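You operate a simulated robot arm through the tools that you are given. There is no shell and no other tool.

You run a simulated robot arm. Do the job below in one go: nothing can be reset, and whatever is moved stays where it is left.

## Task
Top up the blue cell to FULL from the water pot.
Fine: flap up, stand the pot over the hole, press its button till the gauge reads FULL and no higher. Pot back on the charge post, flap and seat lid shut, fingers clear. Key and charge dial stay off; leave the other cells; spill no more than a spoonful. Set down upright: water pot.
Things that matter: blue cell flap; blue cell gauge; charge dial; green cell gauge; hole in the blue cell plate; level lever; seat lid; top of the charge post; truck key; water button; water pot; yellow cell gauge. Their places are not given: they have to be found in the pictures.

The check looks at the end state, three seconds after you hand in, the way a careful person would. Anything else that was tipped, shoved, dropped, spilled or broken makes it a failure. A push-on lid holds only when it is set on centred and level and pressed home; a screw cap is set on level and turned clockwise until tight.

## Robot
A 6-joint arm with a two-finger gripper, fixed in place. Base frame: the origin is on the floor under the middle of its stand, x ahead of it, y to its left, z up. Readings come in mm, rad, newtons and seconds.
It reaches about 1038 mm from its shoulder. Its first joint turns from -2.897 to 2.897 rad. Payload 1.71 kg.
Tool frame: the origin (TCP) lies between the finger pads and is the grasp point; the fingertips stand 20 mm ahead of it; z points along the fingers, y is the line along which they close. The gripper opens to 96 mm; its body begins 113 mm behind the TCP.
Orientation is that of the tool frame in the base frame, as a unit quaternion [w, x, y, z]. With the fingers straight down and closing along the base's y, the tool's x points along the base's -x, its y along +y and its z along -z.

## Interface
- The arm moves only by the tool move_arm. Its arguments are lists of equal length, an entry for each row: "slide": the shift along the base's x, y, z in mm, a list of three; "delta_rot": the turn, a rotation vector about the base's x, y, z in rad, a list of three; "grip": the gripper command, from -1 (shut) to 1 (fully open), values between in proportion. In form: {"slide": [[dx, dy, dz], ...], "delta_rot": [[rx, ry, rz], ...], "grip": [grip, ...]}. A call has 1 to 20 rows; each row shifts and turns the commanded pose from where the row before left it. Rows are played at 5 a second. More than 50 mm and 0.15 rad between two rows, or a gripper value outside its range, and nothing of the call is played. Where a pose cannot be reached the arm comes as near as it can. A force on the tool above 40 N (or 10 N above the force at the start of the call, whichever is more), or a blocked arm, ends the call early, and 0.2 s more pass. The fingers move at their own pace (about 45 mm/s each) and stop on an object; they squeeze with about 33 N. The grip force told is the motor's: it shows also when the fingers shut on nothing. Time passes only in rows, and 0.2 s behind the last, so rows that do not move let the fingers close. It gives the time, the measured TCP pose, the force on the tool (base axes), the opening and the grip force at its end, in the units of the frame above (readings bear some noise), with the torque about the TCP (base axes, N m) and any sound that the robot's microphone picked up, and new pictures: "views" is both (left out), scene, wrist or none.
- Cameras (640 x 400 px; columns grow to the right, rows downward): "scene" is fixed at [50.4, 498.8, 1381.8]; the picture's right is [-0.99, -0.12, 0.00], its down [0.06, -0.52, -0.85] and it looks along [0.10, -0.85, 0.52] (base axes); focal length 214 px, centre (320, 200). "wrist" rides on the gripper at [66, 14, -145] in the tool frame; the picture's right is [-0.21, 0.98, 0.00], its down [-0.88, -0.18, -0.45] and it looks along [-0.44, -0.09, 0.90] (tool axes); focal length 275 px, centre (320, 200).
- raise_lower(by): moves the trunk up (or, below 0, down) by that many mm; the arm rides with it, the base frame stays. It gives what a move gives, with no picture.
- probe_pixels(camera, pixels): for up to 12 pixels [column, row] of the newest picture of that camera ("zoom" is the newest enlarged one), the place [x, y, z] in the base frame of the surface seen there, good to about 2 mm. No time passes.
- close_up(camera, box): a new picture of the part [left, top, right, bottom] of that camera's present view, enlarged. No time passes.
- sign_off(): hands the job in; it is judged then, once.

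Open the gripper and draw the arm clear of the work before you hand the job in, unless the task says otherwise.

The tools are called as a command line: name --argument value ..., lists and objects as JSON in quotes. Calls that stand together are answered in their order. move_arm: Moves the arm, as the interface text tells. Its arguments: {"type":"object","properties":{"slide":{"type":"array","items":{"type":"array","items":{"type":"number"}}},"delta_rot":{"type":"array","items":{"type":"array","items":{"type":"number"}}},"grip":{"type":"array","items":{"type":"number"}},"views":{"type":"string","enum":["both","scene","wrist","none"]}},"required":["slide","delta_rot","grip"]} The other tools are called the same way: raise_lower (by) moves the trunk up or down; probe_pixels (camera, pixels) gives the place of the surface under pixels of a picture; close_up (camera, box) takes an enlarged picture of a part of a camera's view; sign_off () hands the job in.

At the start:

```text
t: 0.0
ee_pos: [340.9, 246.3, 1506.9]
tool_rot: [-0.001, 0.0, 1.0, 0.0]
wrist_force: [0.4, -0.5, -0.6]
moment: [0.02, 0.01, -0.02]
finger_gap: 95.9
finger_force: 0.0
trunk travel left (down, up): [-300.0, 90.0]
```

scene: 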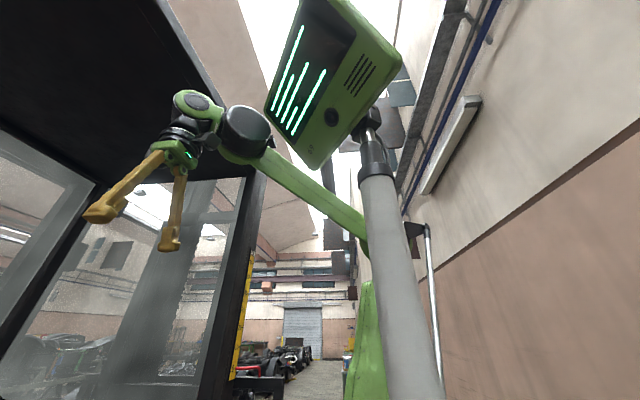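
wrist: 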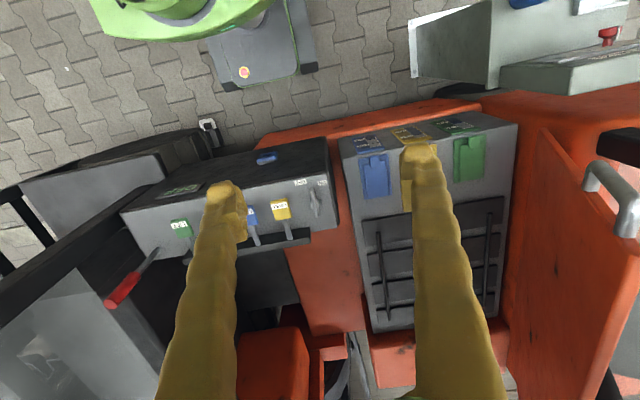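

The wrist view shows a battery box with blue, yellow and green flaps around (375,175), (410,160), (468,158), and a panel at left with labels. I enlarge parts of the view to identify the items.

close_up --camera "wrist" --box '[330, 90, 530, 215]'

close_up --camera "wrist" --box '[110, 120, 350, 270]'

close_up --camera "wrist" --box '[400, 0, 640, 150]'

```text
3.20 times, centred on (430, 152) of wrist
```

zoom: 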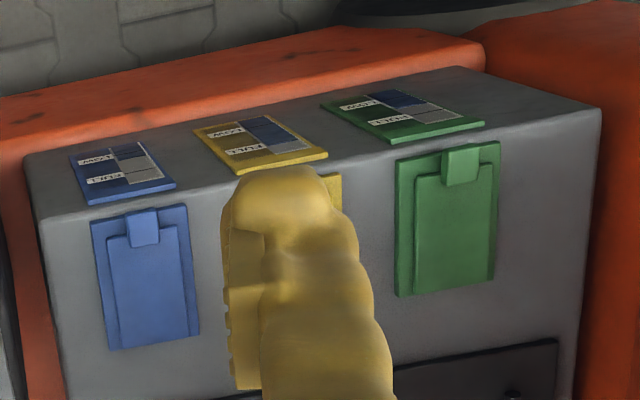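

```text
2.67 times, centred on (230, 195) of wrist
```

zoom: 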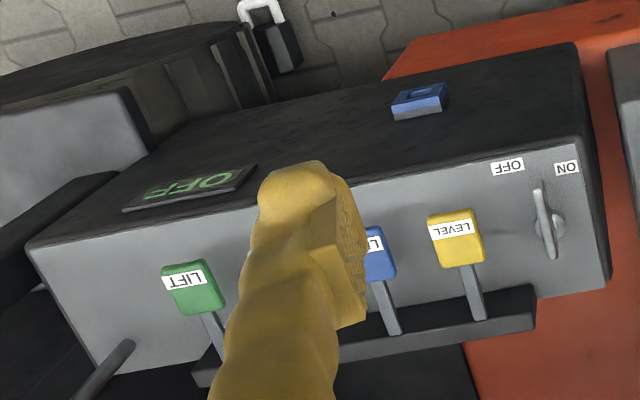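

```text
2.67 times, centred on (520, 75) of wrist
```

zoom: 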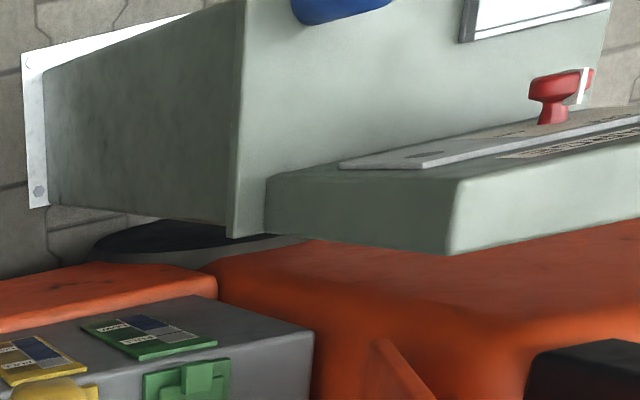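

I probe the flaps, gauges and surfaces in the wrist view to get positions.

probe_pixels --camera "wrist" --pixels '[[369, 142], [375, 180], [365, 158], [388, 156], [366, 196], [390, 192], [455, 127], [468, 160], [345, 150], [515, 122], [390, 270], [530, 5]]'

probe_pixels --camera "wrist" --pixels '[[180, 228], [280, 210], [315, 204], [266, 158], [185, 190], [120, 290], [600, 200], [620, 230], [450, 40], [570, 75], [608, 35], [560, 180]]'

```text
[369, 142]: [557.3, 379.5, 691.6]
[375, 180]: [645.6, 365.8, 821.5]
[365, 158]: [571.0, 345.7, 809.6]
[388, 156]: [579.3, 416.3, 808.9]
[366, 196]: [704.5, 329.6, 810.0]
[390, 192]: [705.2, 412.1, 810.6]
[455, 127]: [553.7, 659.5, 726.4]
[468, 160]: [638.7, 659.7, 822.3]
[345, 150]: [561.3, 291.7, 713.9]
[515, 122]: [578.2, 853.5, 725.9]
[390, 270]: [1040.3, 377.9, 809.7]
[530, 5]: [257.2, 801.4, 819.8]
```

```text
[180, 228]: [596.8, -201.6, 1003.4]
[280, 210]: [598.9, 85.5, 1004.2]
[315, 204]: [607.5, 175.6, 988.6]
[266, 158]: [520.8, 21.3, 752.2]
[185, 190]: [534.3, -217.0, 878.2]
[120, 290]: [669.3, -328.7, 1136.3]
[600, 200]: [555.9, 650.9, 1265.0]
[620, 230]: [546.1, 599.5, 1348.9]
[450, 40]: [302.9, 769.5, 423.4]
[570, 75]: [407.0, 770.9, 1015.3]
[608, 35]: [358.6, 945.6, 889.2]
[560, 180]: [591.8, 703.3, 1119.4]
```

The battery top is at z≈810 with flaps on it; gauges are on its front face. I check the scene camera for the overhead structure and look for the pot before moving.

probe_pixels --camera "scene" --pixels '[[100, 80], [40, 30], [170, 40], [230, 300], [40, 280], [245, 200], [20, 120], [320, 80], [385, 250], [430, 280], [100, 210], [170, 240]]'

close_up --camera "scene" --box '[0, 0, 640, 400]'

```text
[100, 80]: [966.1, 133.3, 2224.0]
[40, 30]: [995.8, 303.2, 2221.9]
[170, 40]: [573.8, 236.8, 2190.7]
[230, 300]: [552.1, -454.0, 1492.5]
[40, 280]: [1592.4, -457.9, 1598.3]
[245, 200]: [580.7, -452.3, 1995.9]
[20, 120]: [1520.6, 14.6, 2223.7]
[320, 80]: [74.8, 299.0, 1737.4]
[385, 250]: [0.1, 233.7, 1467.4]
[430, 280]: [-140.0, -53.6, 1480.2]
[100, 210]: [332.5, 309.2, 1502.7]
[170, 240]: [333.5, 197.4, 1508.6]
```

```text
1.00 times, centred on (320, 200) of scene (not enlarged: the box is as wide or as high as the picture)
```

zoom: 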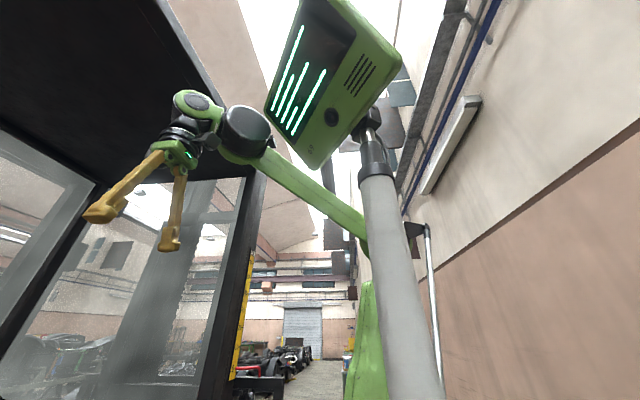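

The guard roof is at z≈2200, well above; a column stands at about (0,234). I yaw the wrist in place to look toward +y for the charger, post and pot.

move_arm --slide '[[0, 0, 0], [0, 0, 0], [0, 0, 0], [0, 0, 0], [0, 0, 0], [0, 0, 0], [0, 0, 0]]' --delta_rot '[[0, 0, 0.14], [0, 0, 0.14], [0, 0, 0.14], [0, 0, 0.14], [0, 0, 0.14], [0, 0, 0.14], [0, 0, 0.14]]' --grip '[1, 1, 1, 1, 1, 1, 1]' --views "both"

```text
t: 1.6
ee_pos: [319.3, 245.3, 1512.1]
tool_rot: [0.006, -0.472, 0.882, 0.004]
wrist_force: [-0.1, -0.5, 0.7]
moment: [-0.01, -0.04, -0.07]
finger_gap: 96.1
finger_force: 0.1
trunk travel left (down, up): [-300.0, 90.0]
```

scene: 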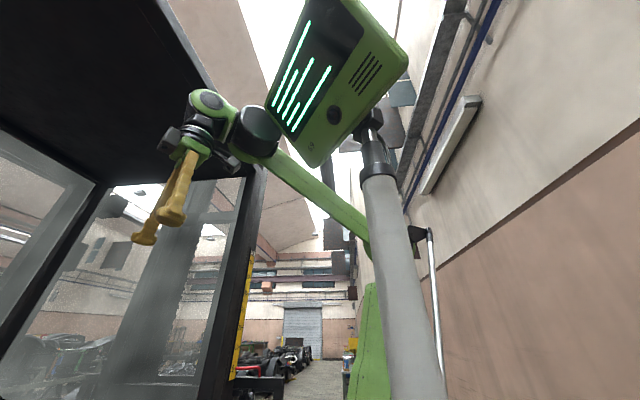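
wrist: 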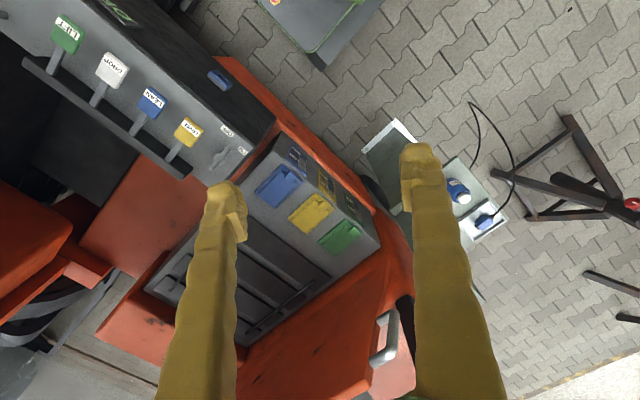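

Now the charger box appears at (460,190) with blue items, and a dark frame at (570,190). I zoom in on these.

close_up --camera "wrist" --box '[400, 100, 640, 250]'

close_up --camera "wrist" --box '[0, 0, 280, 175]'

probe_pixels --camera "wrist" --pixels '[[458, 190], [484, 222], [575, 185], [632, 203], [390, 160], [378, 358], [385, 315], [330, 310], [360, 230], [280, 185], [465, 170], [475, 205]]'

```text
2.67 times, centred on (520, 175) of wrist
```

zoom: 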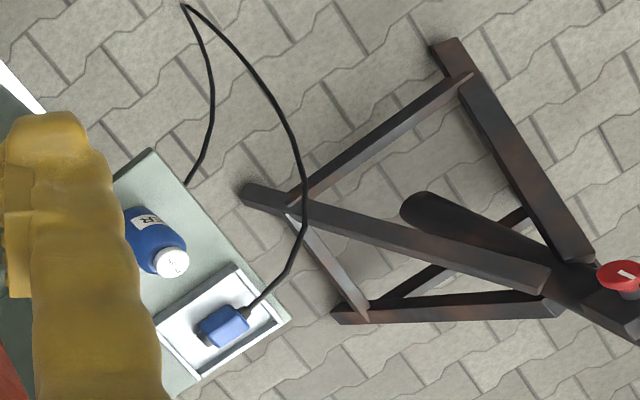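

```text
2.29 times, centred on (140, 88) of wrist
```

zoom: 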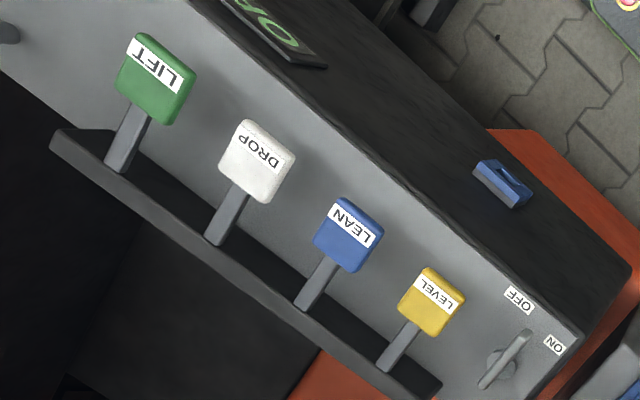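

```text
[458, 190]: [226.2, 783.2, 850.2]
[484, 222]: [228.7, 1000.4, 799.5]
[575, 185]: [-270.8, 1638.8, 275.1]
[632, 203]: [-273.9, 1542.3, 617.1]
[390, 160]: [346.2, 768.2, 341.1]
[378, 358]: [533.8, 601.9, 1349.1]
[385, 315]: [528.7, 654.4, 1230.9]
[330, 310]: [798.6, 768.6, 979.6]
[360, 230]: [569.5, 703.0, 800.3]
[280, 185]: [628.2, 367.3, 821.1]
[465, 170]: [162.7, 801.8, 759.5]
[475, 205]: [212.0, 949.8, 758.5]
```

The blue "…ER" bottle with a white top stands near (226,783), likely the water pot. I probe the column beside the arm and the arm itself, since swinging left brings the arm near it.

probe_pixels --camera "scene" --pixels '[[380, 200], [370, 200], [400, 200], [405, 390], [385, 390], [435, 390], [375, 150], [300, 185], [255, 130], [365, 350], [360, 235], [415, 240]]'

probe_pixels --camera "wrist" --pixels '[[320, 20], [365, 15], [300, 55], [455, 178], [468, 200], [505, 210], [490, 235], [465, 235], [478, 215], [400, 250], [405, 325], [350, 360]]'

```text
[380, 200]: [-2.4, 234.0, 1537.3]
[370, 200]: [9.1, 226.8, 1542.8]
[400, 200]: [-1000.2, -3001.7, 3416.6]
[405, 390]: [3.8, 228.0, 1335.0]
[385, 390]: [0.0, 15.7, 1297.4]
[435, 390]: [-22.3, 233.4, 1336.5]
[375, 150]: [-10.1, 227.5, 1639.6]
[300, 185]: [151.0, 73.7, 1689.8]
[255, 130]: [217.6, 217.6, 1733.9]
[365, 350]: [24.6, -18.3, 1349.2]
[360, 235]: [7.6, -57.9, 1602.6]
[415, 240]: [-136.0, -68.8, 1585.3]
```

```text
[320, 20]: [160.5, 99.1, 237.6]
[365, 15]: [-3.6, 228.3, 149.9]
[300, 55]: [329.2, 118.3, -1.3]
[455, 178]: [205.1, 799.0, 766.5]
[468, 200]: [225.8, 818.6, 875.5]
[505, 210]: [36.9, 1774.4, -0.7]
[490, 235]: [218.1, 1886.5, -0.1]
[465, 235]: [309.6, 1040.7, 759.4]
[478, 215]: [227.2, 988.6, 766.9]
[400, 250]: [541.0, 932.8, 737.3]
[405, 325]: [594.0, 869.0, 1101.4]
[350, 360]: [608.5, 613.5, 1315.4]
```

The column is thin, at about (-8,215), so I can swing past it with x kept positive. I shift the tool toward +y with more yaw to view the pot, charger and lid.

move_arm --slide '[[-15, 30, 0], [-15, 30, 0], [-15, 30, 0], [-15, 30, 0], [0, 30, 0], [0, 30, 0], [0, 0, 0]]' --delta_rot '[[0, 0, 0.1], [0, 0, 0.1], [0, 0, 0.1], [0, 0, 0.1], [0, 0, 0.1], [0, 0, 0.1], [0, 0, 0]]' --grip '[1, 1, 1, 1, 1, 1, 1]' --views "both"

```text
t: 3.2
ee_pos: [273.9, 430.0, 1501.7]
tool_rot: [0.004, -0.703, 0.711, 0.005]
wrist_force: [0.0, 0.1, -0.5]
moment: [-0.04, 0.0, 0.01]
finger_gap: 96.0
finger_force: 0.1
trunk travel left (down, up): [-300.0, 90.0]
```

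scene: 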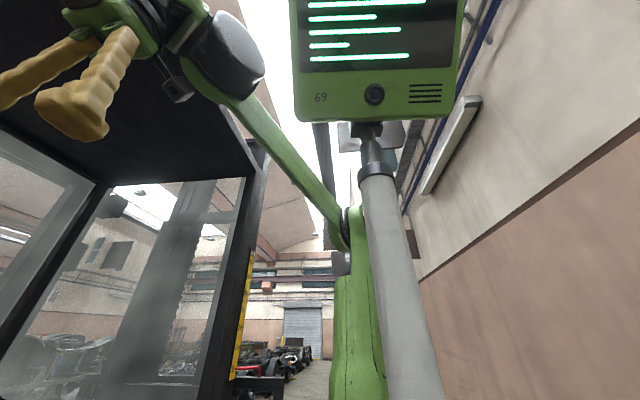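
wrist: 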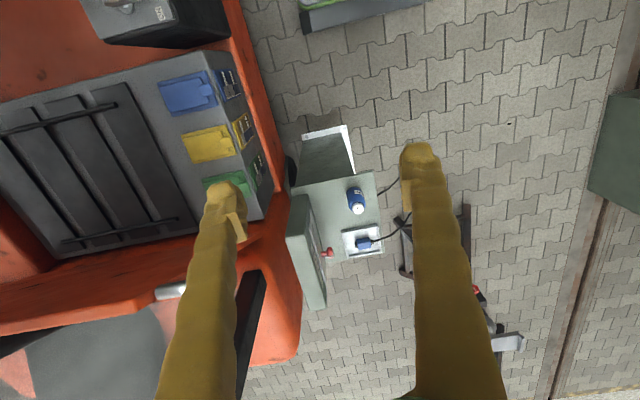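

The charger with pot at (356,200), a tray with plug at (363,243) and a red knob at (327,252) is now visible. I enlarge it.

close_up --camera "wrist" --box '[270, 110, 430, 310]'

probe_pixels --camera "wrist" --pixels '[[357, 209], [355, 195], [345, 212], [363, 243], [327, 252], [310, 240], [300, 205], [320, 290], [330, 185], [330, 150], [345, 232], [375, 180]]'

```text
2.00 times, centred on (350, 210) of wrist
```

zoom: 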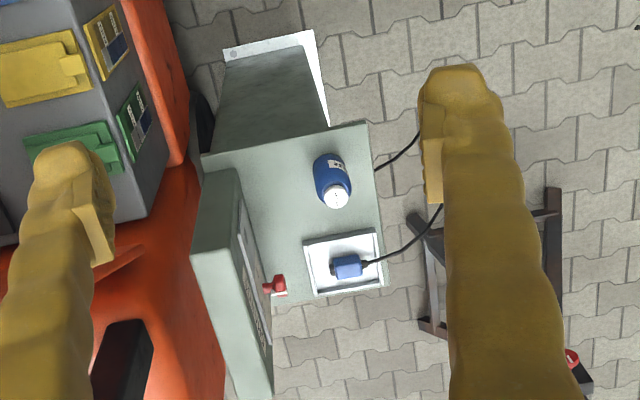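

```text
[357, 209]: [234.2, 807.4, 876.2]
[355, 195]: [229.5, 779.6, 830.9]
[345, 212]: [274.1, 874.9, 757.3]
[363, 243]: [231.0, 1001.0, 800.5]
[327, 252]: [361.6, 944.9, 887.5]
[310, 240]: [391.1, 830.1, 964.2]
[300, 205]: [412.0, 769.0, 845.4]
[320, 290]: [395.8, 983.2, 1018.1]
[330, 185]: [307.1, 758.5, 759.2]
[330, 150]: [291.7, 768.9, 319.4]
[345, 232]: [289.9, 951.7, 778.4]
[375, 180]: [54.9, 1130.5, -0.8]
```

The pot (blue body, white top at (357,209) → z≈876) stands on the charger table at z≈759, and the red charge dial is at (361,945,888). I descend for a closer look at the pot.

move_arm --slide '[[-9, 13, -40], [-9, 13, -40], [-9, 13, -40], [-9, 13, -40], [-9, 13, -40], [-9, 13, -40], [-9, 13, -40], [0, 0, 0]]' --delta_rot '[[0, 0, 0], [0, 0, 0], [0, 0, 0], [0, 0, 0], [0, 0, 0], [0, 0, 0], [0, 0, 0], [0, 0, 0]]' --grip '[1, 1, 1, 1, 1, 1, 1, 1]' --views "both"

```text
t: 5.0
ee_pos: [196.9, 517.8, 1234.1]
tool_rot: [-0.004, 0.711, -0.704, -0.006]
wrist_force: [0.3, 0.8, -1.5]
moment: [-0.04, 0.03, 0.0]
finger_gap: 96.0
finger_force: 0.0
trunk travel left (down, up): [-300.0, 90.0]
```

scene: 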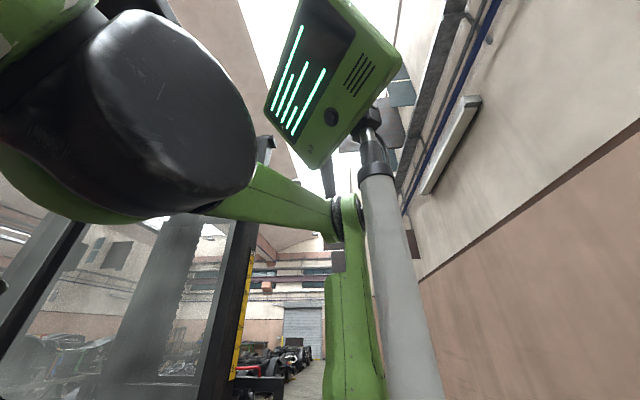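
wrist: 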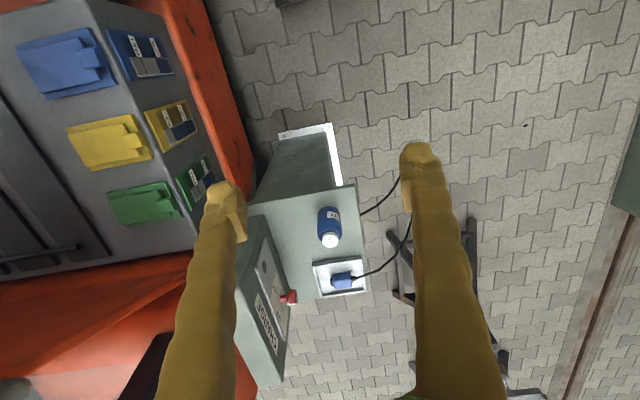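

The pot is at (329,228) and the gauges at (150,60), (170,125), (195,180). I enlarge both.

close_up --camera "wrist" --box '[270, 180, 430, 310]'

close_up --camera "wrist" --box '[0, 0, 240, 230]'

probe_pixels --camera "wrist" --pixels '[[330, 242], [330, 237], [320, 220], [339, 220], [329, 225], [329, 210], [318, 250], [340, 280], [289, 297], [355, 190], [258, 200], [315, 262]]'

```text
3.08 times, centred on (350, 245) of wrist
```

zoom: 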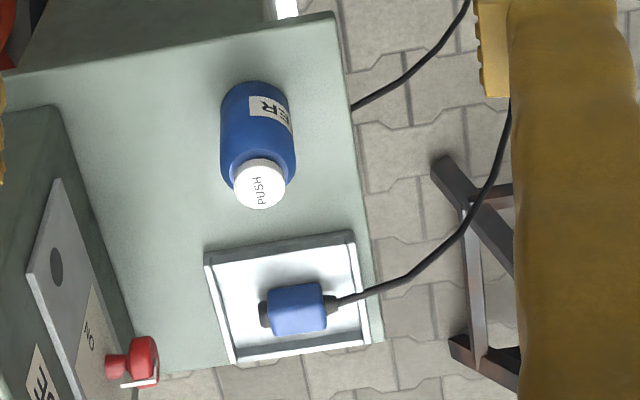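

```text
1.74 times, centred on (120, 115) of wrist
```

zoom: 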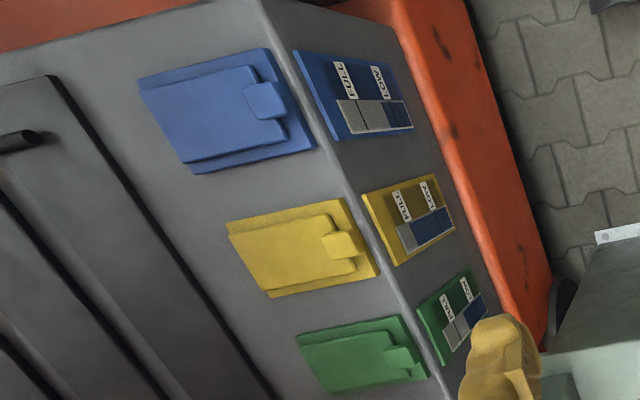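

```text
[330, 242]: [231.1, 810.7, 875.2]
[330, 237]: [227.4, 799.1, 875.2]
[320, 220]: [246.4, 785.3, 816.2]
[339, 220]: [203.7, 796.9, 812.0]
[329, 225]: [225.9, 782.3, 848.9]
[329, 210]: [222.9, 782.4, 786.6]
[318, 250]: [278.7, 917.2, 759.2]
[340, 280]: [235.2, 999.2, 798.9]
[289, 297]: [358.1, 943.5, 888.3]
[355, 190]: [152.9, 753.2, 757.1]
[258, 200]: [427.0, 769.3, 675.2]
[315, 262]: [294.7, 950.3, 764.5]
```

The button reads PUSH on the pot's white top; the gauges have FULL toward the top and LOW toward the bottom. I now go over the blue flap with yaw back to 0 for a close look.

move_arm --slide '[[22, -12, 0], [22, -12, 0], [22, -12, 0], [22, -12, 0], [22, -12, 0], [22, -12, 0], [22, -12, -10], [22, -12, -20], [22, -12, -20], [22, -12, -20], [22, -12, -20], [22, -12, -20], [0, 0, 0]]' --delta_rot '[[0, 0, -0.131], [0, 0, -0.131], [0, 0, -0.131], [0, 0, -0.131], [0, 0, -0.131], [0, 0, -0.131], [0, 0, -0.131], [0, 0, -0.131], [0, 0, -0.131], [0, 0, -0.131], [0, 0, -0.131], [0, 0, -0.131], [0, 0, 0]]' --grip '[1, 1, 1, 1, 1, 1, 1, 1, 1, 1, 1, 1, 1]' --views "both"

```text
t: 7.8
ee_pos: [462.1, 371.2, 1119.4]
tool_rot: [0.006, -0.003, 1.0, 0.001]
wrist_force: [0.4, 0.0, -0.2]
moment: [-0.02, 0.01, 0.0]
finger_gap: 95.9
finger_force: 0.0
trunk travel left (down, up): [-300.0, 90.0]
```

scene: 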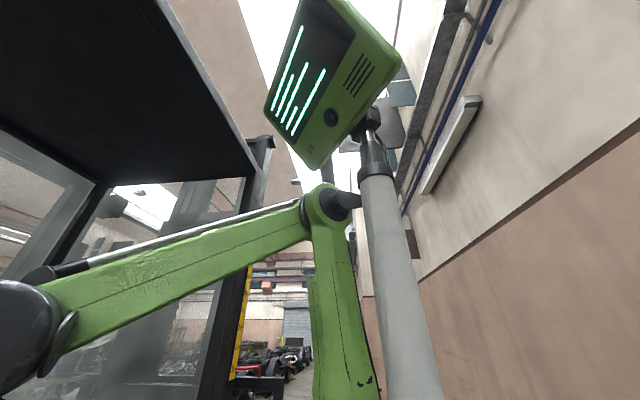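
wrist: 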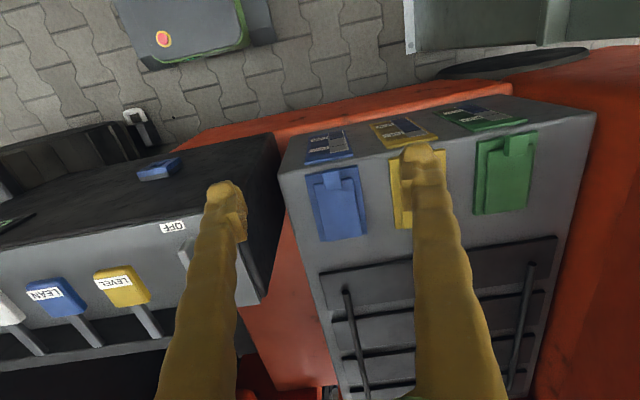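

The blue gauge at (330,148) and the blue flap at (337,205) lie between the fingers. I enlarge and probe them.

close_up --camera "wrist" --box '[290, 120, 410, 250]'

probe_pixels --camera "wrist" --pixels '[[308, 178], [357, 168], [322, 241], [366, 234], [318, 190], [355, 183], [328, 232], [362, 228], [330, 180], [342, 176], [332, 188], [345, 185]]'

probe_pixels --camera "wrist" --pixels '[[308, 137], [342, 130], [308, 163], [352, 155], [285, 165], [300, 250], [280, 180], [455, 145], [125, 285], [270, 150], [185, 255], [270, 290]]'

```text
3.08 times, centred on (350, 185) of wrist
```

zoom: 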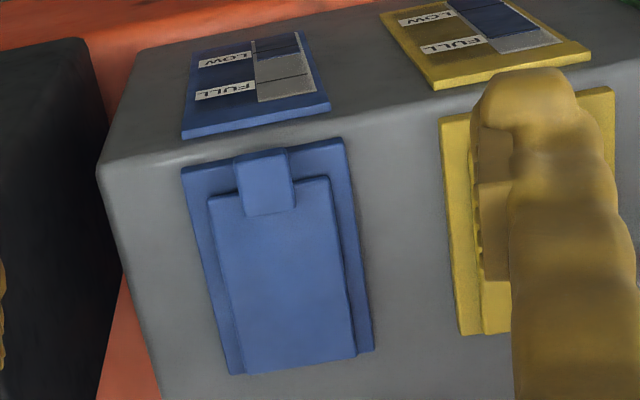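

```text
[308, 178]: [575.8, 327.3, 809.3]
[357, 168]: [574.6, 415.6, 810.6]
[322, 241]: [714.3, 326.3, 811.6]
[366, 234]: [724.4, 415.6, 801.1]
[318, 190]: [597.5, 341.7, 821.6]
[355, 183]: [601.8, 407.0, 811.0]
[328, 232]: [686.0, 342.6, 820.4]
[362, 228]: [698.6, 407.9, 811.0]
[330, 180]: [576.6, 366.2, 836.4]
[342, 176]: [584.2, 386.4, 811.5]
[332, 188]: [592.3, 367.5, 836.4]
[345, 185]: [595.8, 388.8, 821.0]
```

```text
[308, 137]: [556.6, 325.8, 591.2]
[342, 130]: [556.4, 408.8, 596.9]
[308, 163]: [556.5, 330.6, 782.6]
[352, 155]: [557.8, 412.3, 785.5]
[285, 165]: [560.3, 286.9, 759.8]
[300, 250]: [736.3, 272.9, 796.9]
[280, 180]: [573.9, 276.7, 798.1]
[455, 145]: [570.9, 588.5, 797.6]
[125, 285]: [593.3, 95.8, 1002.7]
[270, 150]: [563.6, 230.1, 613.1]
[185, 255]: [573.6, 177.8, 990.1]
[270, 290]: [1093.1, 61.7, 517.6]
```

The flap's tab top is at z≈836 near (577–597, 355–380), hinge apparently at the far edge x≈705. I descend for a closer look at the tab.

move_arm --slide '[[10, 0, -40], [10, 0, -40], [10, 0, -40], [8, 0, -40], [0, 0, 0]]' --delta_rot '[[0, 0, 0], [0, 0, 0], [0, 0, 0], [0, 0, 0], [0, 0, 0]]' --grip '[1, 1, 1, 1, 1]' --views "wrist"

```text
t: 9.0
ee_pos: [499.7, 372.0, 959.7]
tool_rot: [0.006, -0.005, 1.0, 0.0]
wrist_force: [0.3, 0.2, -0.3]
moment: [0.0, 0.04, 0.03]
finger_gap: 95.8
finger_force: 0.1
trunk travel left (down, up): [-300.0, 90.0]
```

wrist: 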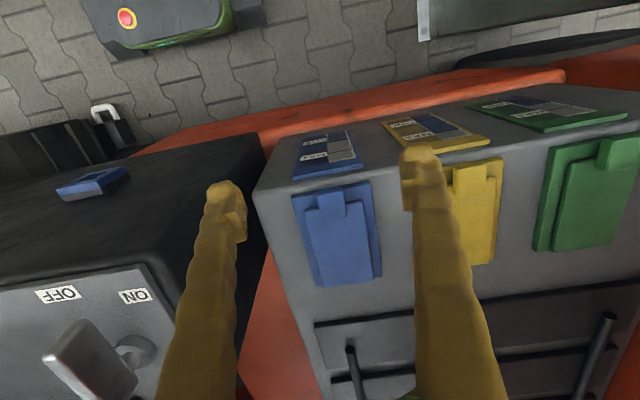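

Now I enlarge the flap at (335,220) and the gauge at (328,150).

close_up --camera "wrist" --box '[270, 110, 410, 300]'

probe_pixels --camera "wrist" --pixels '[[320, 193], [341, 190], [320, 217], [344, 214], [331, 192], [331, 205], [331, 215], [306, 212], [360, 207], [314, 284], [372, 275], [335, 250]]'

close_up --camera "wrist" --box '[285, 120, 375, 180]'

```text
2.11 times, centred on (340, 205) of wrist
```

zoom: 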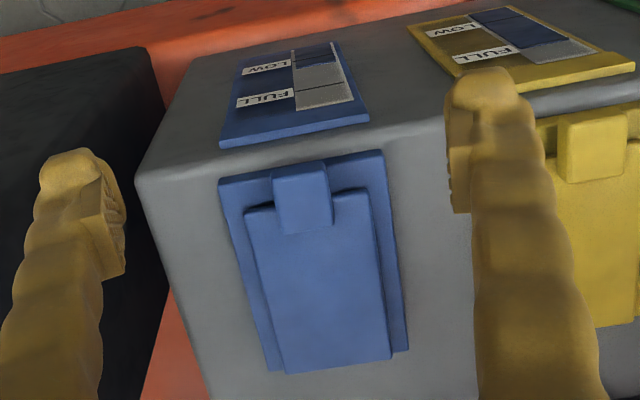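

```text
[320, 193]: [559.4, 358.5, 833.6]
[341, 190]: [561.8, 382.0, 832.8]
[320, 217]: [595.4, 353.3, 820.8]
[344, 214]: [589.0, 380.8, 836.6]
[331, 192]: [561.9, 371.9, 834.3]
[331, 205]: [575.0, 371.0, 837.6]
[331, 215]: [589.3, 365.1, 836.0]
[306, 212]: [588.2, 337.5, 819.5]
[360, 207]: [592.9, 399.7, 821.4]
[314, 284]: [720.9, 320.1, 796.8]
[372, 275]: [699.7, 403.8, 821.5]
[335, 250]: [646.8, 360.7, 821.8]
```

```text
6.67 times, centred on (330, 150) of wrist
```

zoom: 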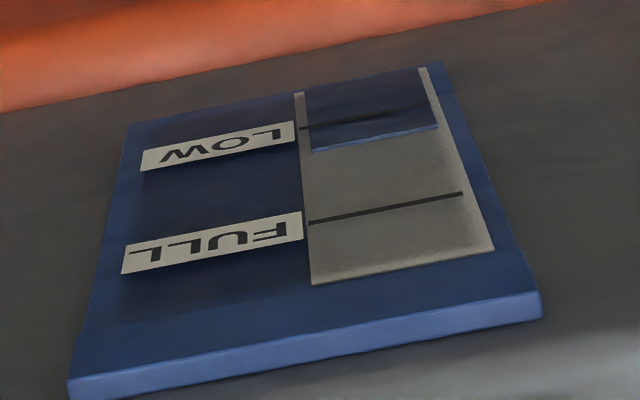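

The tab overhangs at x≈560–590, y≈355–382, top z≈836, and the gauge reads just above LOW. I move above the tab with open fingers.

move_arm --slide '[[22, -1, -20], [22, -1, -20], [22, -1, -20], [0, 0, 0]]' --delta_rot '[[0, 0, 0], [0, 0, 0], [0, 0, 0], [0, 0, 0]]' --grip '[0.6, 0.6, 0.6, 0.6]' --views "wrist"

```text
t: 10.0
ee_pos: [565.9, 370.4, 902.8]
tool_rot: [0.007, -0.003, 1.0, 0.0]
wrist_force: [1.2, 0.3, 0.7]
moment: [-0.02, 0.03, 0.01]
finger_gap: 76.7
finger_force: 0.0
trunk travel left (down, up): [-300.0, 90.0]
```

wrist: 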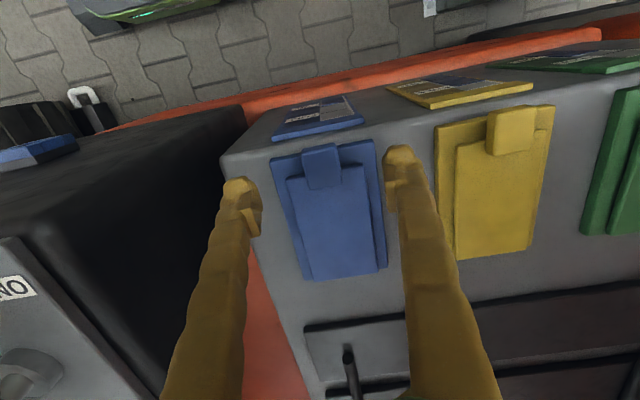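

The tab is at (321,165) between the fingertips at (238,190) and (402,160). I probe the tab and fingertips for precise alignment.

probe_pixels --camera "wrist" --pixels '[[305, 152], [318, 150], [336, 146], [306, 170], [308, 186], [341, 182], [325, 165], [250, 215], [395, 185], [238, 190], [402, 160], [325, 184]]'

close_up --camera "wrist" --box '[220, 90, 420, 290]'

```text
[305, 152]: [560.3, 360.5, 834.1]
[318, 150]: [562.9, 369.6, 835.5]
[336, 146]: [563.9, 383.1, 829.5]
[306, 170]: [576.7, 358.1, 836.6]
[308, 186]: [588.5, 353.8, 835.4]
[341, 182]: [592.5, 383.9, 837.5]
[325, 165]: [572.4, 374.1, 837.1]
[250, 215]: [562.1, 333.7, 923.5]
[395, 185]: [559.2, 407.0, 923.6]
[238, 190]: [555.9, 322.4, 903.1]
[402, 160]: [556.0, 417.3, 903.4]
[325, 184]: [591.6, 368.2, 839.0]
```

```text
2.00 times, centred on (320, 190) of wrist
```

zoom: 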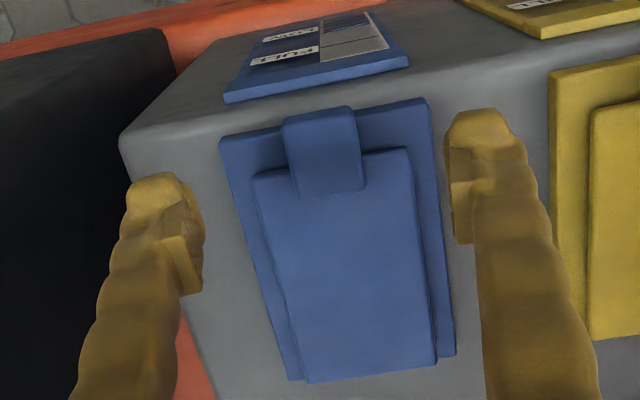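

The tab centre is about (574,370). I lower to put the pads beside the tab, then close gently.

move_arm --slide '[[1, 0, -22], [0, 0, -22], [0, 0, -19], [0, 0, 0]]' --delta_rot '[[0, 0, 0], [0, 0, 0], [0, 0, 0], [0, 0, 0]]' --grip '[0.6, 0.6, 0.6, 0.6]' --views "wrist"

```text
t: 11.0
ee_pos: [566.9, 371.9, 839.0]
tool_rot: [0.007, -0.004, 1.0, 0.0]
wrist_force: [0.1, 0.9, 0.9]
moment: [0.01, 0.0, -0.02]
finger_gap: 76.7
finger_force: 0.0
trunk travel left (down, up): [-300.0, 90.0]
```

wrist: 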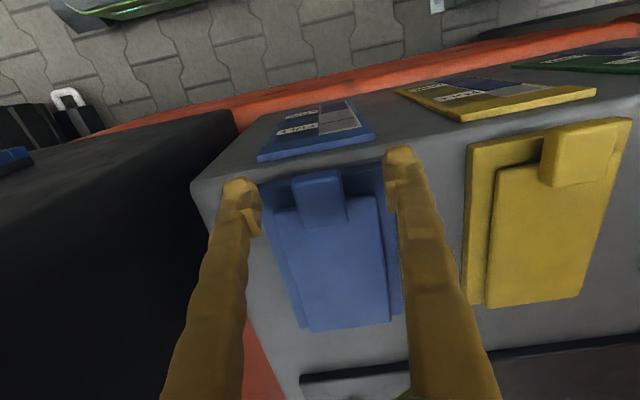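

Pads straddle the tab at (320,195) with no contact force. I close the fingers on the tab.

move_arm --slide '[[0, -1, -2], [0, 0, 0], [0, 0, 0], [0, 0, 0], [0, 0, 0]]' --delta_rot '[[0, 0, 0], [0, 0, 0], [0, 0, 0], [0, 0, 0], [0, 0, 0]]' --grip '[0.2, -0.2, -0.6, -0.6, -0.6]' --views "wrist"

```text
t: 12.2
ee_pos: [566.9, 368.9, 836.5]
tool_rot: [0.007, -0.004, 1.0, -0.001]
wrist_force: [1.2, -1.5, -1.7]
moment: [0.01, 0.18, -0.09]
finger_gap: 28.8
finger_force: 35.4
trunk travel left (down, up): [-300.0, 90.0]
```

wrist: 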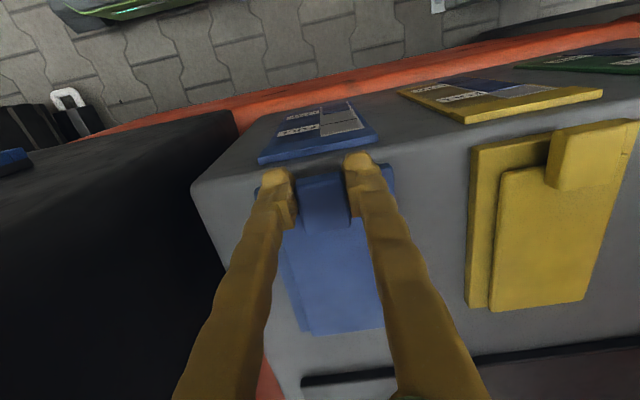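

The tab is held (gap 28.8, 35 N). I start lifting along an arc about the hinge near (700, 816), with slight tilt following.

move_arm --slide '[[3.1, 0, 14.9], [5.2, 0, 15.6], [7.1, 0, 14.8], [0, 0, 0]]' --delta_rot '[[0, 0.05, 0], [0, 0.05, 0], [0, 0.05, 0], [0, 0, 0]]' --grip '[-0.6, -0.6, -0.6, -0.6]' --views "wrist"

```text
t: 13.2
ee_pos: [579.4, 370.6, 880.8]
tool_rot: [-0.069, -0.005, 0.998, 0.0]
wrist_force: [-16.2, 13.5, 1.3]
moment: [0.17, 0.84, -0.07]
finger_gap: 28.9
finger_force: 34.5
trunk travel left (down, up): [-300.0, 90.0]
```

wrist: 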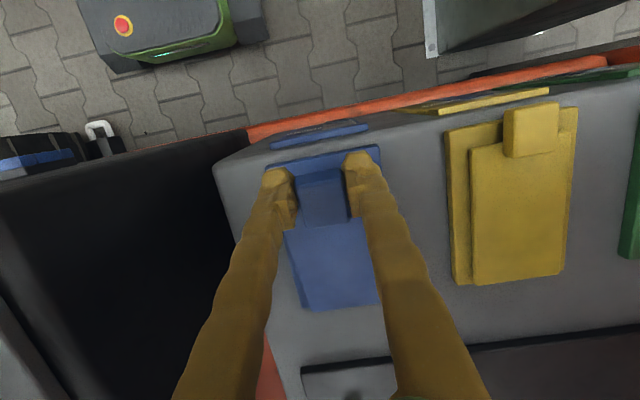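

The flap is lifting; the -16 N x-force suggests the hinge is slightly farther back, so I follow a larger arc (hinge ≈ x 715).

move_arm --slide '[[5, -1.5, 16.6], [12, 0, 16.6], [15, 0, 14.7], [0, 0, 0]]' --delta_rot '[[0, 0.08, 0], [0, 0.08, 0], [0, 0.08, 0], [0, 0, 0]]' --grip '[-0.6, -0.6, -0.6, -0.6]' --views "wrist"

```text
t: 14.3
ee_pos: [600.3, 370.5, 935.5]
tool_rot: [-0.179, -0.005, 0.984, 0.002]
wrist_force: [16.8, 10.9, -8.3]
moment: [0.16, -1.03, -0.05]
finger_gap: 29.6
finger_force: 34.8
trunk travel left (down, up): [-300.0, 90.0]
stopped in row 4: the force on the tool passed its limit at 41 N (the readings are from after the stop); the commanded pose is now the measured one
```

wrist: 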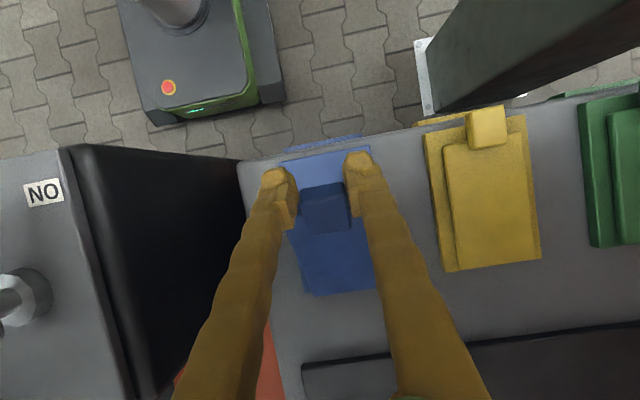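

The last step overshot upward (41 N stop). I look at the flap's current angle in an enlarged view.

close_up --camera "wrist" --box '[220, 120, 420, 320]'

probe_pixels --camera "wrist" --pixels '[[305, 190], [345, 188], [325, 200], [325, 226], [330, 240], [335, 270], [340, 290], [310, 290], [370, 285], [300, 165], [330, 155], [316, 295]]'

```text
2.00 times, centred on (320, 220) of wrist
```

zoom: 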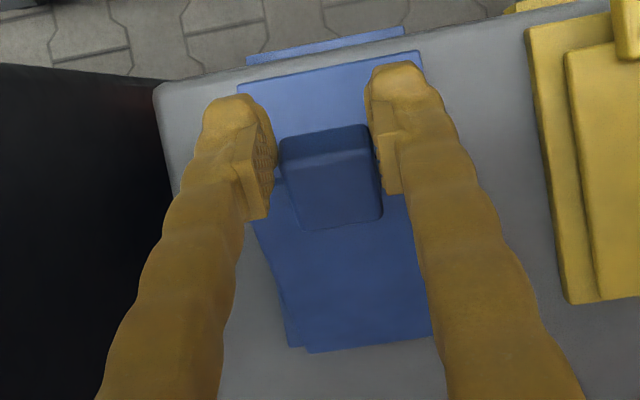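

```text
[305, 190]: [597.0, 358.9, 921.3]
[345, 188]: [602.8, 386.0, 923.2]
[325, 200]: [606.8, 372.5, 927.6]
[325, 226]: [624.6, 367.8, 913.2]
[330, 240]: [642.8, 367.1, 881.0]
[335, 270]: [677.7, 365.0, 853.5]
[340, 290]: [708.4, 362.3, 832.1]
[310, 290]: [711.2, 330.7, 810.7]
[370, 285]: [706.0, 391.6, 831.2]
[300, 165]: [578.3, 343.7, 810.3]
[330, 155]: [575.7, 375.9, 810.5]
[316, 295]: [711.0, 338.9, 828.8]
```

The flap is at about 37° with hinge near (718,813), and the pads slid outward toward the tab's tip. I continue on the corrected arc, in small steps, pressing slightly inward.

move_arm --slide '[[8.6, 0, 5.5], [8.6, 0, 5.4], [8.5, 0, 5.6], [8.5, 0, 5.6], [0, 0, 0]]' --delta_rot '[[0, 0.03, 0], [0, 0.03, 0], [0, 0.03, 0], [0, 0.03, 0], [0, 0, 0]]' --grip '[-0.6, -0.6, -0.6, -0.6, -0.6]' --views "wrist"

```text
t: 15.5
ee_pos: [633.3, 370.2, 959.5]
tool_rot: [-0.238, -0.005, 0.971, 0.002]
wrist_force: [-12.9, 29.7, 10.4]
moment: [0.44, 0.85, -0.07]
finger_gap: 28.7
finger_force: 35.2
trunk travel left (down, up): [-300.0, 90.0]
```

wrist: 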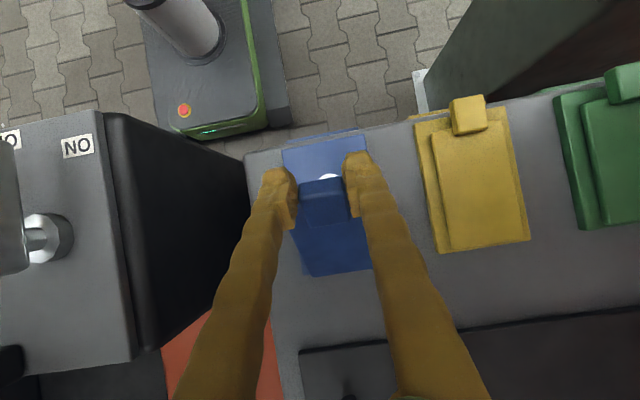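

Flap is at about 50° and rising; the +30 N y-force means I should ease toward +y. I continue the arc with a +2 mm y correction.

move_arm --slide '[[9.5, 1, 4.2], [9.5, 1, 4.2], [9.6, 0, 3.6], [9.7, 0, 3.4], [0, 0, 0]]' --delta_rot '[[0, 0.03, 0], [0, 0.03, 0], [0, 0.03, 0], [0, 0.03, 0], [0, 0, 0]]' --grip '[-0.6, -0.6, -0.6, -0.6, -0.6]' --views "wrist"

```text
t: 16.2
ee_pos: [638.2, 370.9, 981.2]
tool_rot: [-0.244, 0.002, 0.97, 0.01]
wrist_force: [-1.1, 0.1, 1.4]
moment: [0.0, -0.22, -0.02]
finger_gap: 0.0
finger_force: 28.1
out of reach, approached as far as the arm can: row 2, 3
trunk travel left (down, up): [-300.0, 90.0]
stopped in row 3: the force on the tool passed its limit at 53 N (the readings are from after the stop); the commanded pose is now the measured one
```

wrist: 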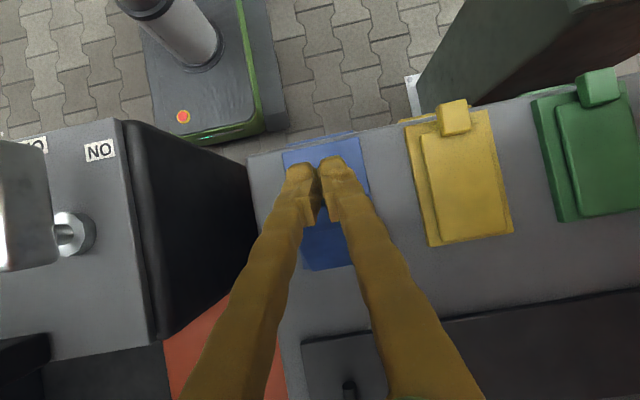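

The fingers slipped off the tab because the back-tilt ran out of reach. I check where the flap is now.

close_up --camera "wrist" --box '[240, 120, 420, 300]'

probe_pixels --camera "wrist" --pixels '[[320, 230], [330, 245], [330, 262], [310, 150], [350, 145], [345, 260], [325, 220], [360, 165], [300, 210], [290, 160], [355, 262], [308, 262]]'

```text
2.22 times, centred on (330, 210) of wrist
```

zoom: 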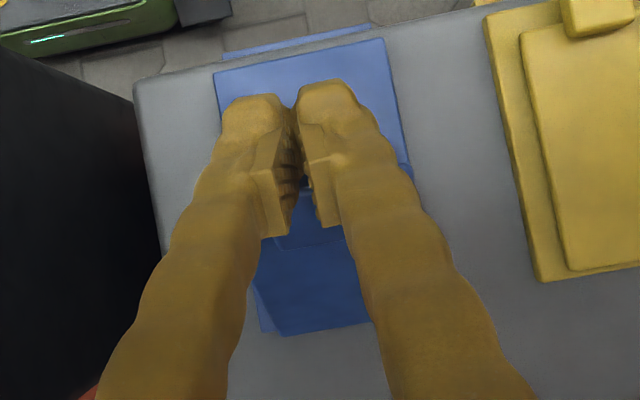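

```text
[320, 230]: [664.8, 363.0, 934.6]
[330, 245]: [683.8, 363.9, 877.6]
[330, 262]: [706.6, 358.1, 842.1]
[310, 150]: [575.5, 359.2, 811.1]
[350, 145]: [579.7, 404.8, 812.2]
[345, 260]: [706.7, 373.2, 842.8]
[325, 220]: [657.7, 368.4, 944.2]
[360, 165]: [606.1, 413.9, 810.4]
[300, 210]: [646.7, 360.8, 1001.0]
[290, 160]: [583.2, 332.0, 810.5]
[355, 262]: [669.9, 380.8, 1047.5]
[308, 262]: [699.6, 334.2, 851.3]
```

The flap stays up on its own at about 57° (friction hinge). I withdraw, turn the tool to a slight forward tilt with closed fingers, so I can push the flap's underside past vertical.

move_arm --slide '[[-14, 0, 8], [-14, 0, 5], [-14, 0, 5], [-14, 0, 5], [-14, 0, 0], [-14, 0, 0], [-14, 0, 0], [0, 0, 0]]' --delta_rot '[[0, 0, 0], [0, -0.12, 0], [0, -0.12, 0], [0, -0.12, 0], [0, -0.12, 0], [0, -0.12, 0], [0, -0.12, 0], [0, -0.12, 0]]' --grip '[-1, -1, -1, -1, -1, -1, -1, -1]' --views "wrist"

```text
t: 18.0
ee_pos: [543.4, 373.2, 1001.5]
tool_rot: [0.173, -0.002, 0.985, 0.01]
wrist_force: [-0.1, 0.0, -0.1]
moment: [-0.04, 0.0, 0.02]
finger_gap: 0.2
finger_force: 29.8
trunk travel left (down, up): [-300.0, 90.0]
```

wrist: 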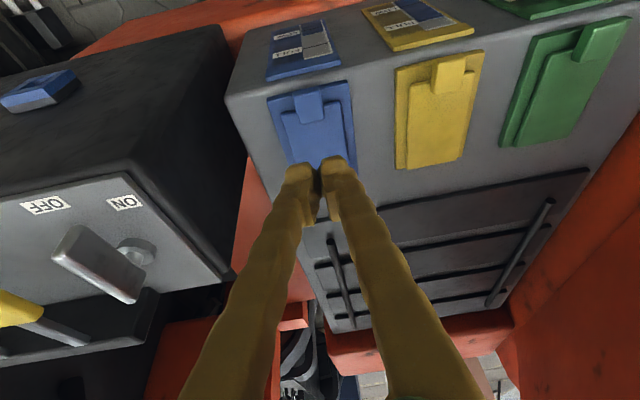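

The flap fell shut again after my fingers left it, so it must go past vertical. I return to a vertical tool (which has enough reach) and regrip the tab.

move_arm --slide '[[6, 0, -10], [6, 0, -20], [6, -1, -30], [7, -1, -40], [0, 0, 0]]' --delta_rot '[[0, 0.116, 0], [0, 0.116, 0], [0, 0.116, 0], [0, 0, 0], [0, 0, 0]]' --grip '[0.5, 0.5, 0.5, 0.5, 0.5]' --views "wrist"

```text
t: 19.2
ee_pos: [572.3, 373.8, 898.4]
tool_rot: [-0.002, 0.0, 1.0, 0.01]
wrist_force: [-0.2, -0.3, 0.1]
moment: [0.0, 0.04, 0.0]
finger_gap: 72.0
finger_force: 0.0
trunk travel left (down, up): [-300.0, 90.0]
```

wrist: 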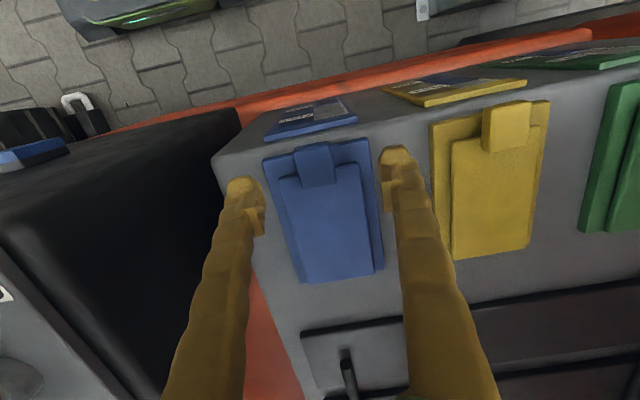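

The flap is shut with tab at (316,165). I probe the tab edges to centre the grip in y.

probe_pixels --camera "wrist" --pixels '[[299, 165], [332, 160], [303, 183], [334, 180], [300, 152], [328, 147], [316, 165], [243, 215], [390, 190], [290, 200], [355, 190], [320, 230]]'

```text
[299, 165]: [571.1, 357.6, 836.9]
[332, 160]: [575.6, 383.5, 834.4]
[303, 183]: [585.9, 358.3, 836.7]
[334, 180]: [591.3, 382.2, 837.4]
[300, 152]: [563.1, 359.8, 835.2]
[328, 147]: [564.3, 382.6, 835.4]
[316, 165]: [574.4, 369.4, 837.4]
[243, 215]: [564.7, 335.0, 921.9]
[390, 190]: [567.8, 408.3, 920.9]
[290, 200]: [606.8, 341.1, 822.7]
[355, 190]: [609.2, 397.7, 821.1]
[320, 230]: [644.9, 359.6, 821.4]
```

Tab centre is y≈370.5. I lower onto it and close.

move_arm --slide '[[-3, -2, -22], [0, 0, -22], [0, 0, -17], [0, 0, 0], [0, 0, 0], [0, 0, 0], [0, 0, 0], [0, 0, 0]]' --delta_rot '[[0, 0, 0], [0, 0, 0], [0, 0, 0], [0, 0, 0], [0, 0, 0], [0, 0, 0], [0, 0, 0], [0, 0, 0]]' --grip '[0.5, 0.5, 0.5, 0.5, 0, -0.5, -0.8, -0.8]' --views "wrist"

```text
t: 21.0
ee_pos: [567.8, 369.6, 838.6]
tool_rot: [-0.001, 0.0, 1.0, 0.01]
wrist_force: [0.4, 12.9, 1.5]
moment: [0.19, -0.1, 0.01]
finger_gap: 28.8
finger_force: 32.6
trunk travel left (down, up): [-300.0, 90.0]
```

wrist: 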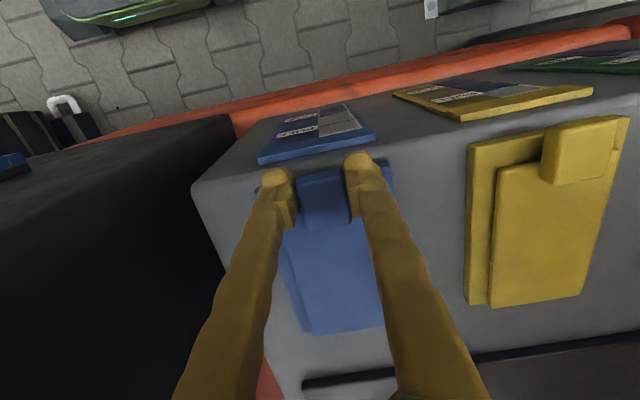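

Held again. I lift along the arc with the tool kept vertical, easing +1 mm in y.

move_arm --slide '[[3.5, 1, 15.6], [5.1, 0, 15.1], [6.7, 0.5, 14.5], [8.1, 0, 13.8], [0, 0, 0]]' --delta_rot '[[0, 0, 0], [0, 0, 0], [0, 0, 0], [0, 0, 0], [0, 0, 0]]' --grip '[-0.8, -0.8, -0.8, -0.8, -0.8]' --views "wrist"

```text
t: 22.2
ee_pos: [589.5, 370.1, 898.3]
tool_rot: [-0.001, 0.0, 1.0, 0.01]
wrist_force: [-17.2, -2.0, 3.4]
moment: [-0.1, 0.94, 0.07]
finger_gap: 29.0
finger_force: 34.5
trunk travel left (down, up): [-300.0, 90.0]
```

wrist: 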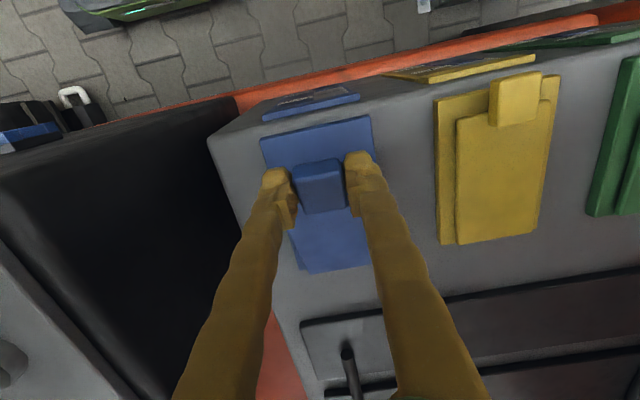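

The lift follows well (flap ≈24°). I continue along the arc.

move_arm --slide '[[8.5, 0, 12.8], [10.9, 0, 11.7], [11.9, 0, 10.5], [13.1, 0, 9.2], [0, 0, 0]]' --delta_rot '[[0, 0, 0], [0, 0, 0], [0, 0, 0], [0, 0, 0], [0, 0, 0]]' --grip '[-0.8, -0.8, -0.8, -0.8, -0.8]' --views "wrist"

```text
t: 23.4
ee_pos: [635.7, 370.3, 944.3]
tool_rot: [0.0, 0.0, 1.0, 0.01]
wrist_force: [0.9, 11.5, -8.5]
moment: [0.14, 0.6, -0.01]
finger_gap: 28.8
finger_force: 35.1
trunk travel left (down, up): [-300.0, 90.0]
```

wrist: 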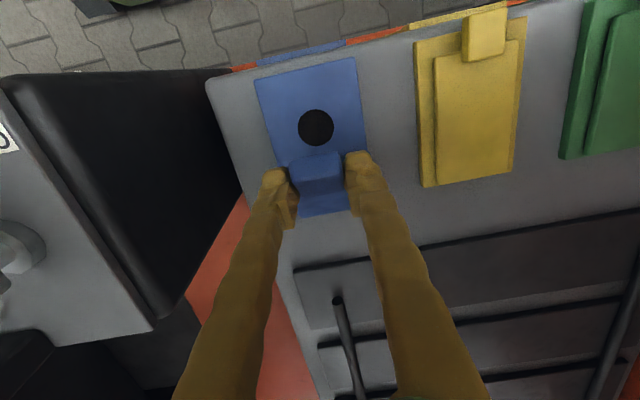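

The hole is now visible at (316,127). I record its place while it is seen, then continue the arc.

probe_pixels --camera "wrist" --pixels '[[316, 109], [298, 127], [333, 128], [316, 144], [316, 127], [303, 114], [330, 115], [303, 140], [330, 141], [262, 85], [355, 65], [316, 70]]'

move_arm --slide '[[13.9, 0.5, 7.8], [14.6, 0, 6.3], [15.3, 0, 4.8], [15.6, 0, 3.1], [0, 0, 0]]' --delta_rot '[[0, 0, 0], [0, 0, 0], [0, 0, 0], [0, 0, 0], [0, 0, 0]]' --grip '[-0.8, -0.8, -0.8, -0.8, -0.8]' --views "wrist"

```text
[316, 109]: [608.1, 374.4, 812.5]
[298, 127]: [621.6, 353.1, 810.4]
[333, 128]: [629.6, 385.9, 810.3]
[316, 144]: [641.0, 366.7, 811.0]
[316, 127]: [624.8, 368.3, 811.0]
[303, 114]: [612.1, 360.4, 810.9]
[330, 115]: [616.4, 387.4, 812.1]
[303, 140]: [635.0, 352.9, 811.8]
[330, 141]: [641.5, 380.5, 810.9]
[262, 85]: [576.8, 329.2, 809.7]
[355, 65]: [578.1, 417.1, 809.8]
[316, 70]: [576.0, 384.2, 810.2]
```

```text
t: 24.6
ee_pos: [694.3, 368.8, 965.9]
tool_rot: [-0.002, 0.001, 1.0, 0.01]
wrist_force: [-4.3, -2.1, 2.2]
moment: [-0.1, 0.66, -0.04]
finger_gap: 28.6
finger_force: 35.1
trunk travel left (down, up): [-300.0, 90.0]
```

wrist: 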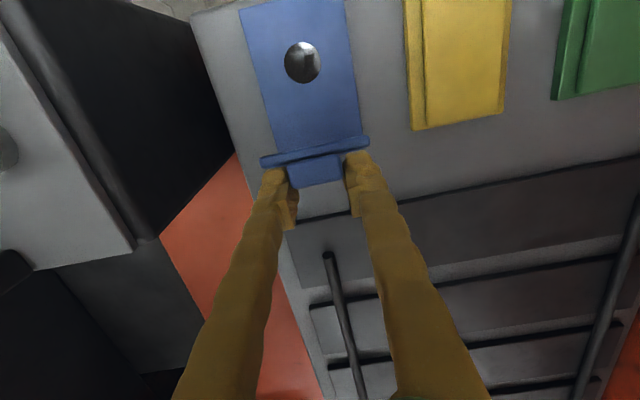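

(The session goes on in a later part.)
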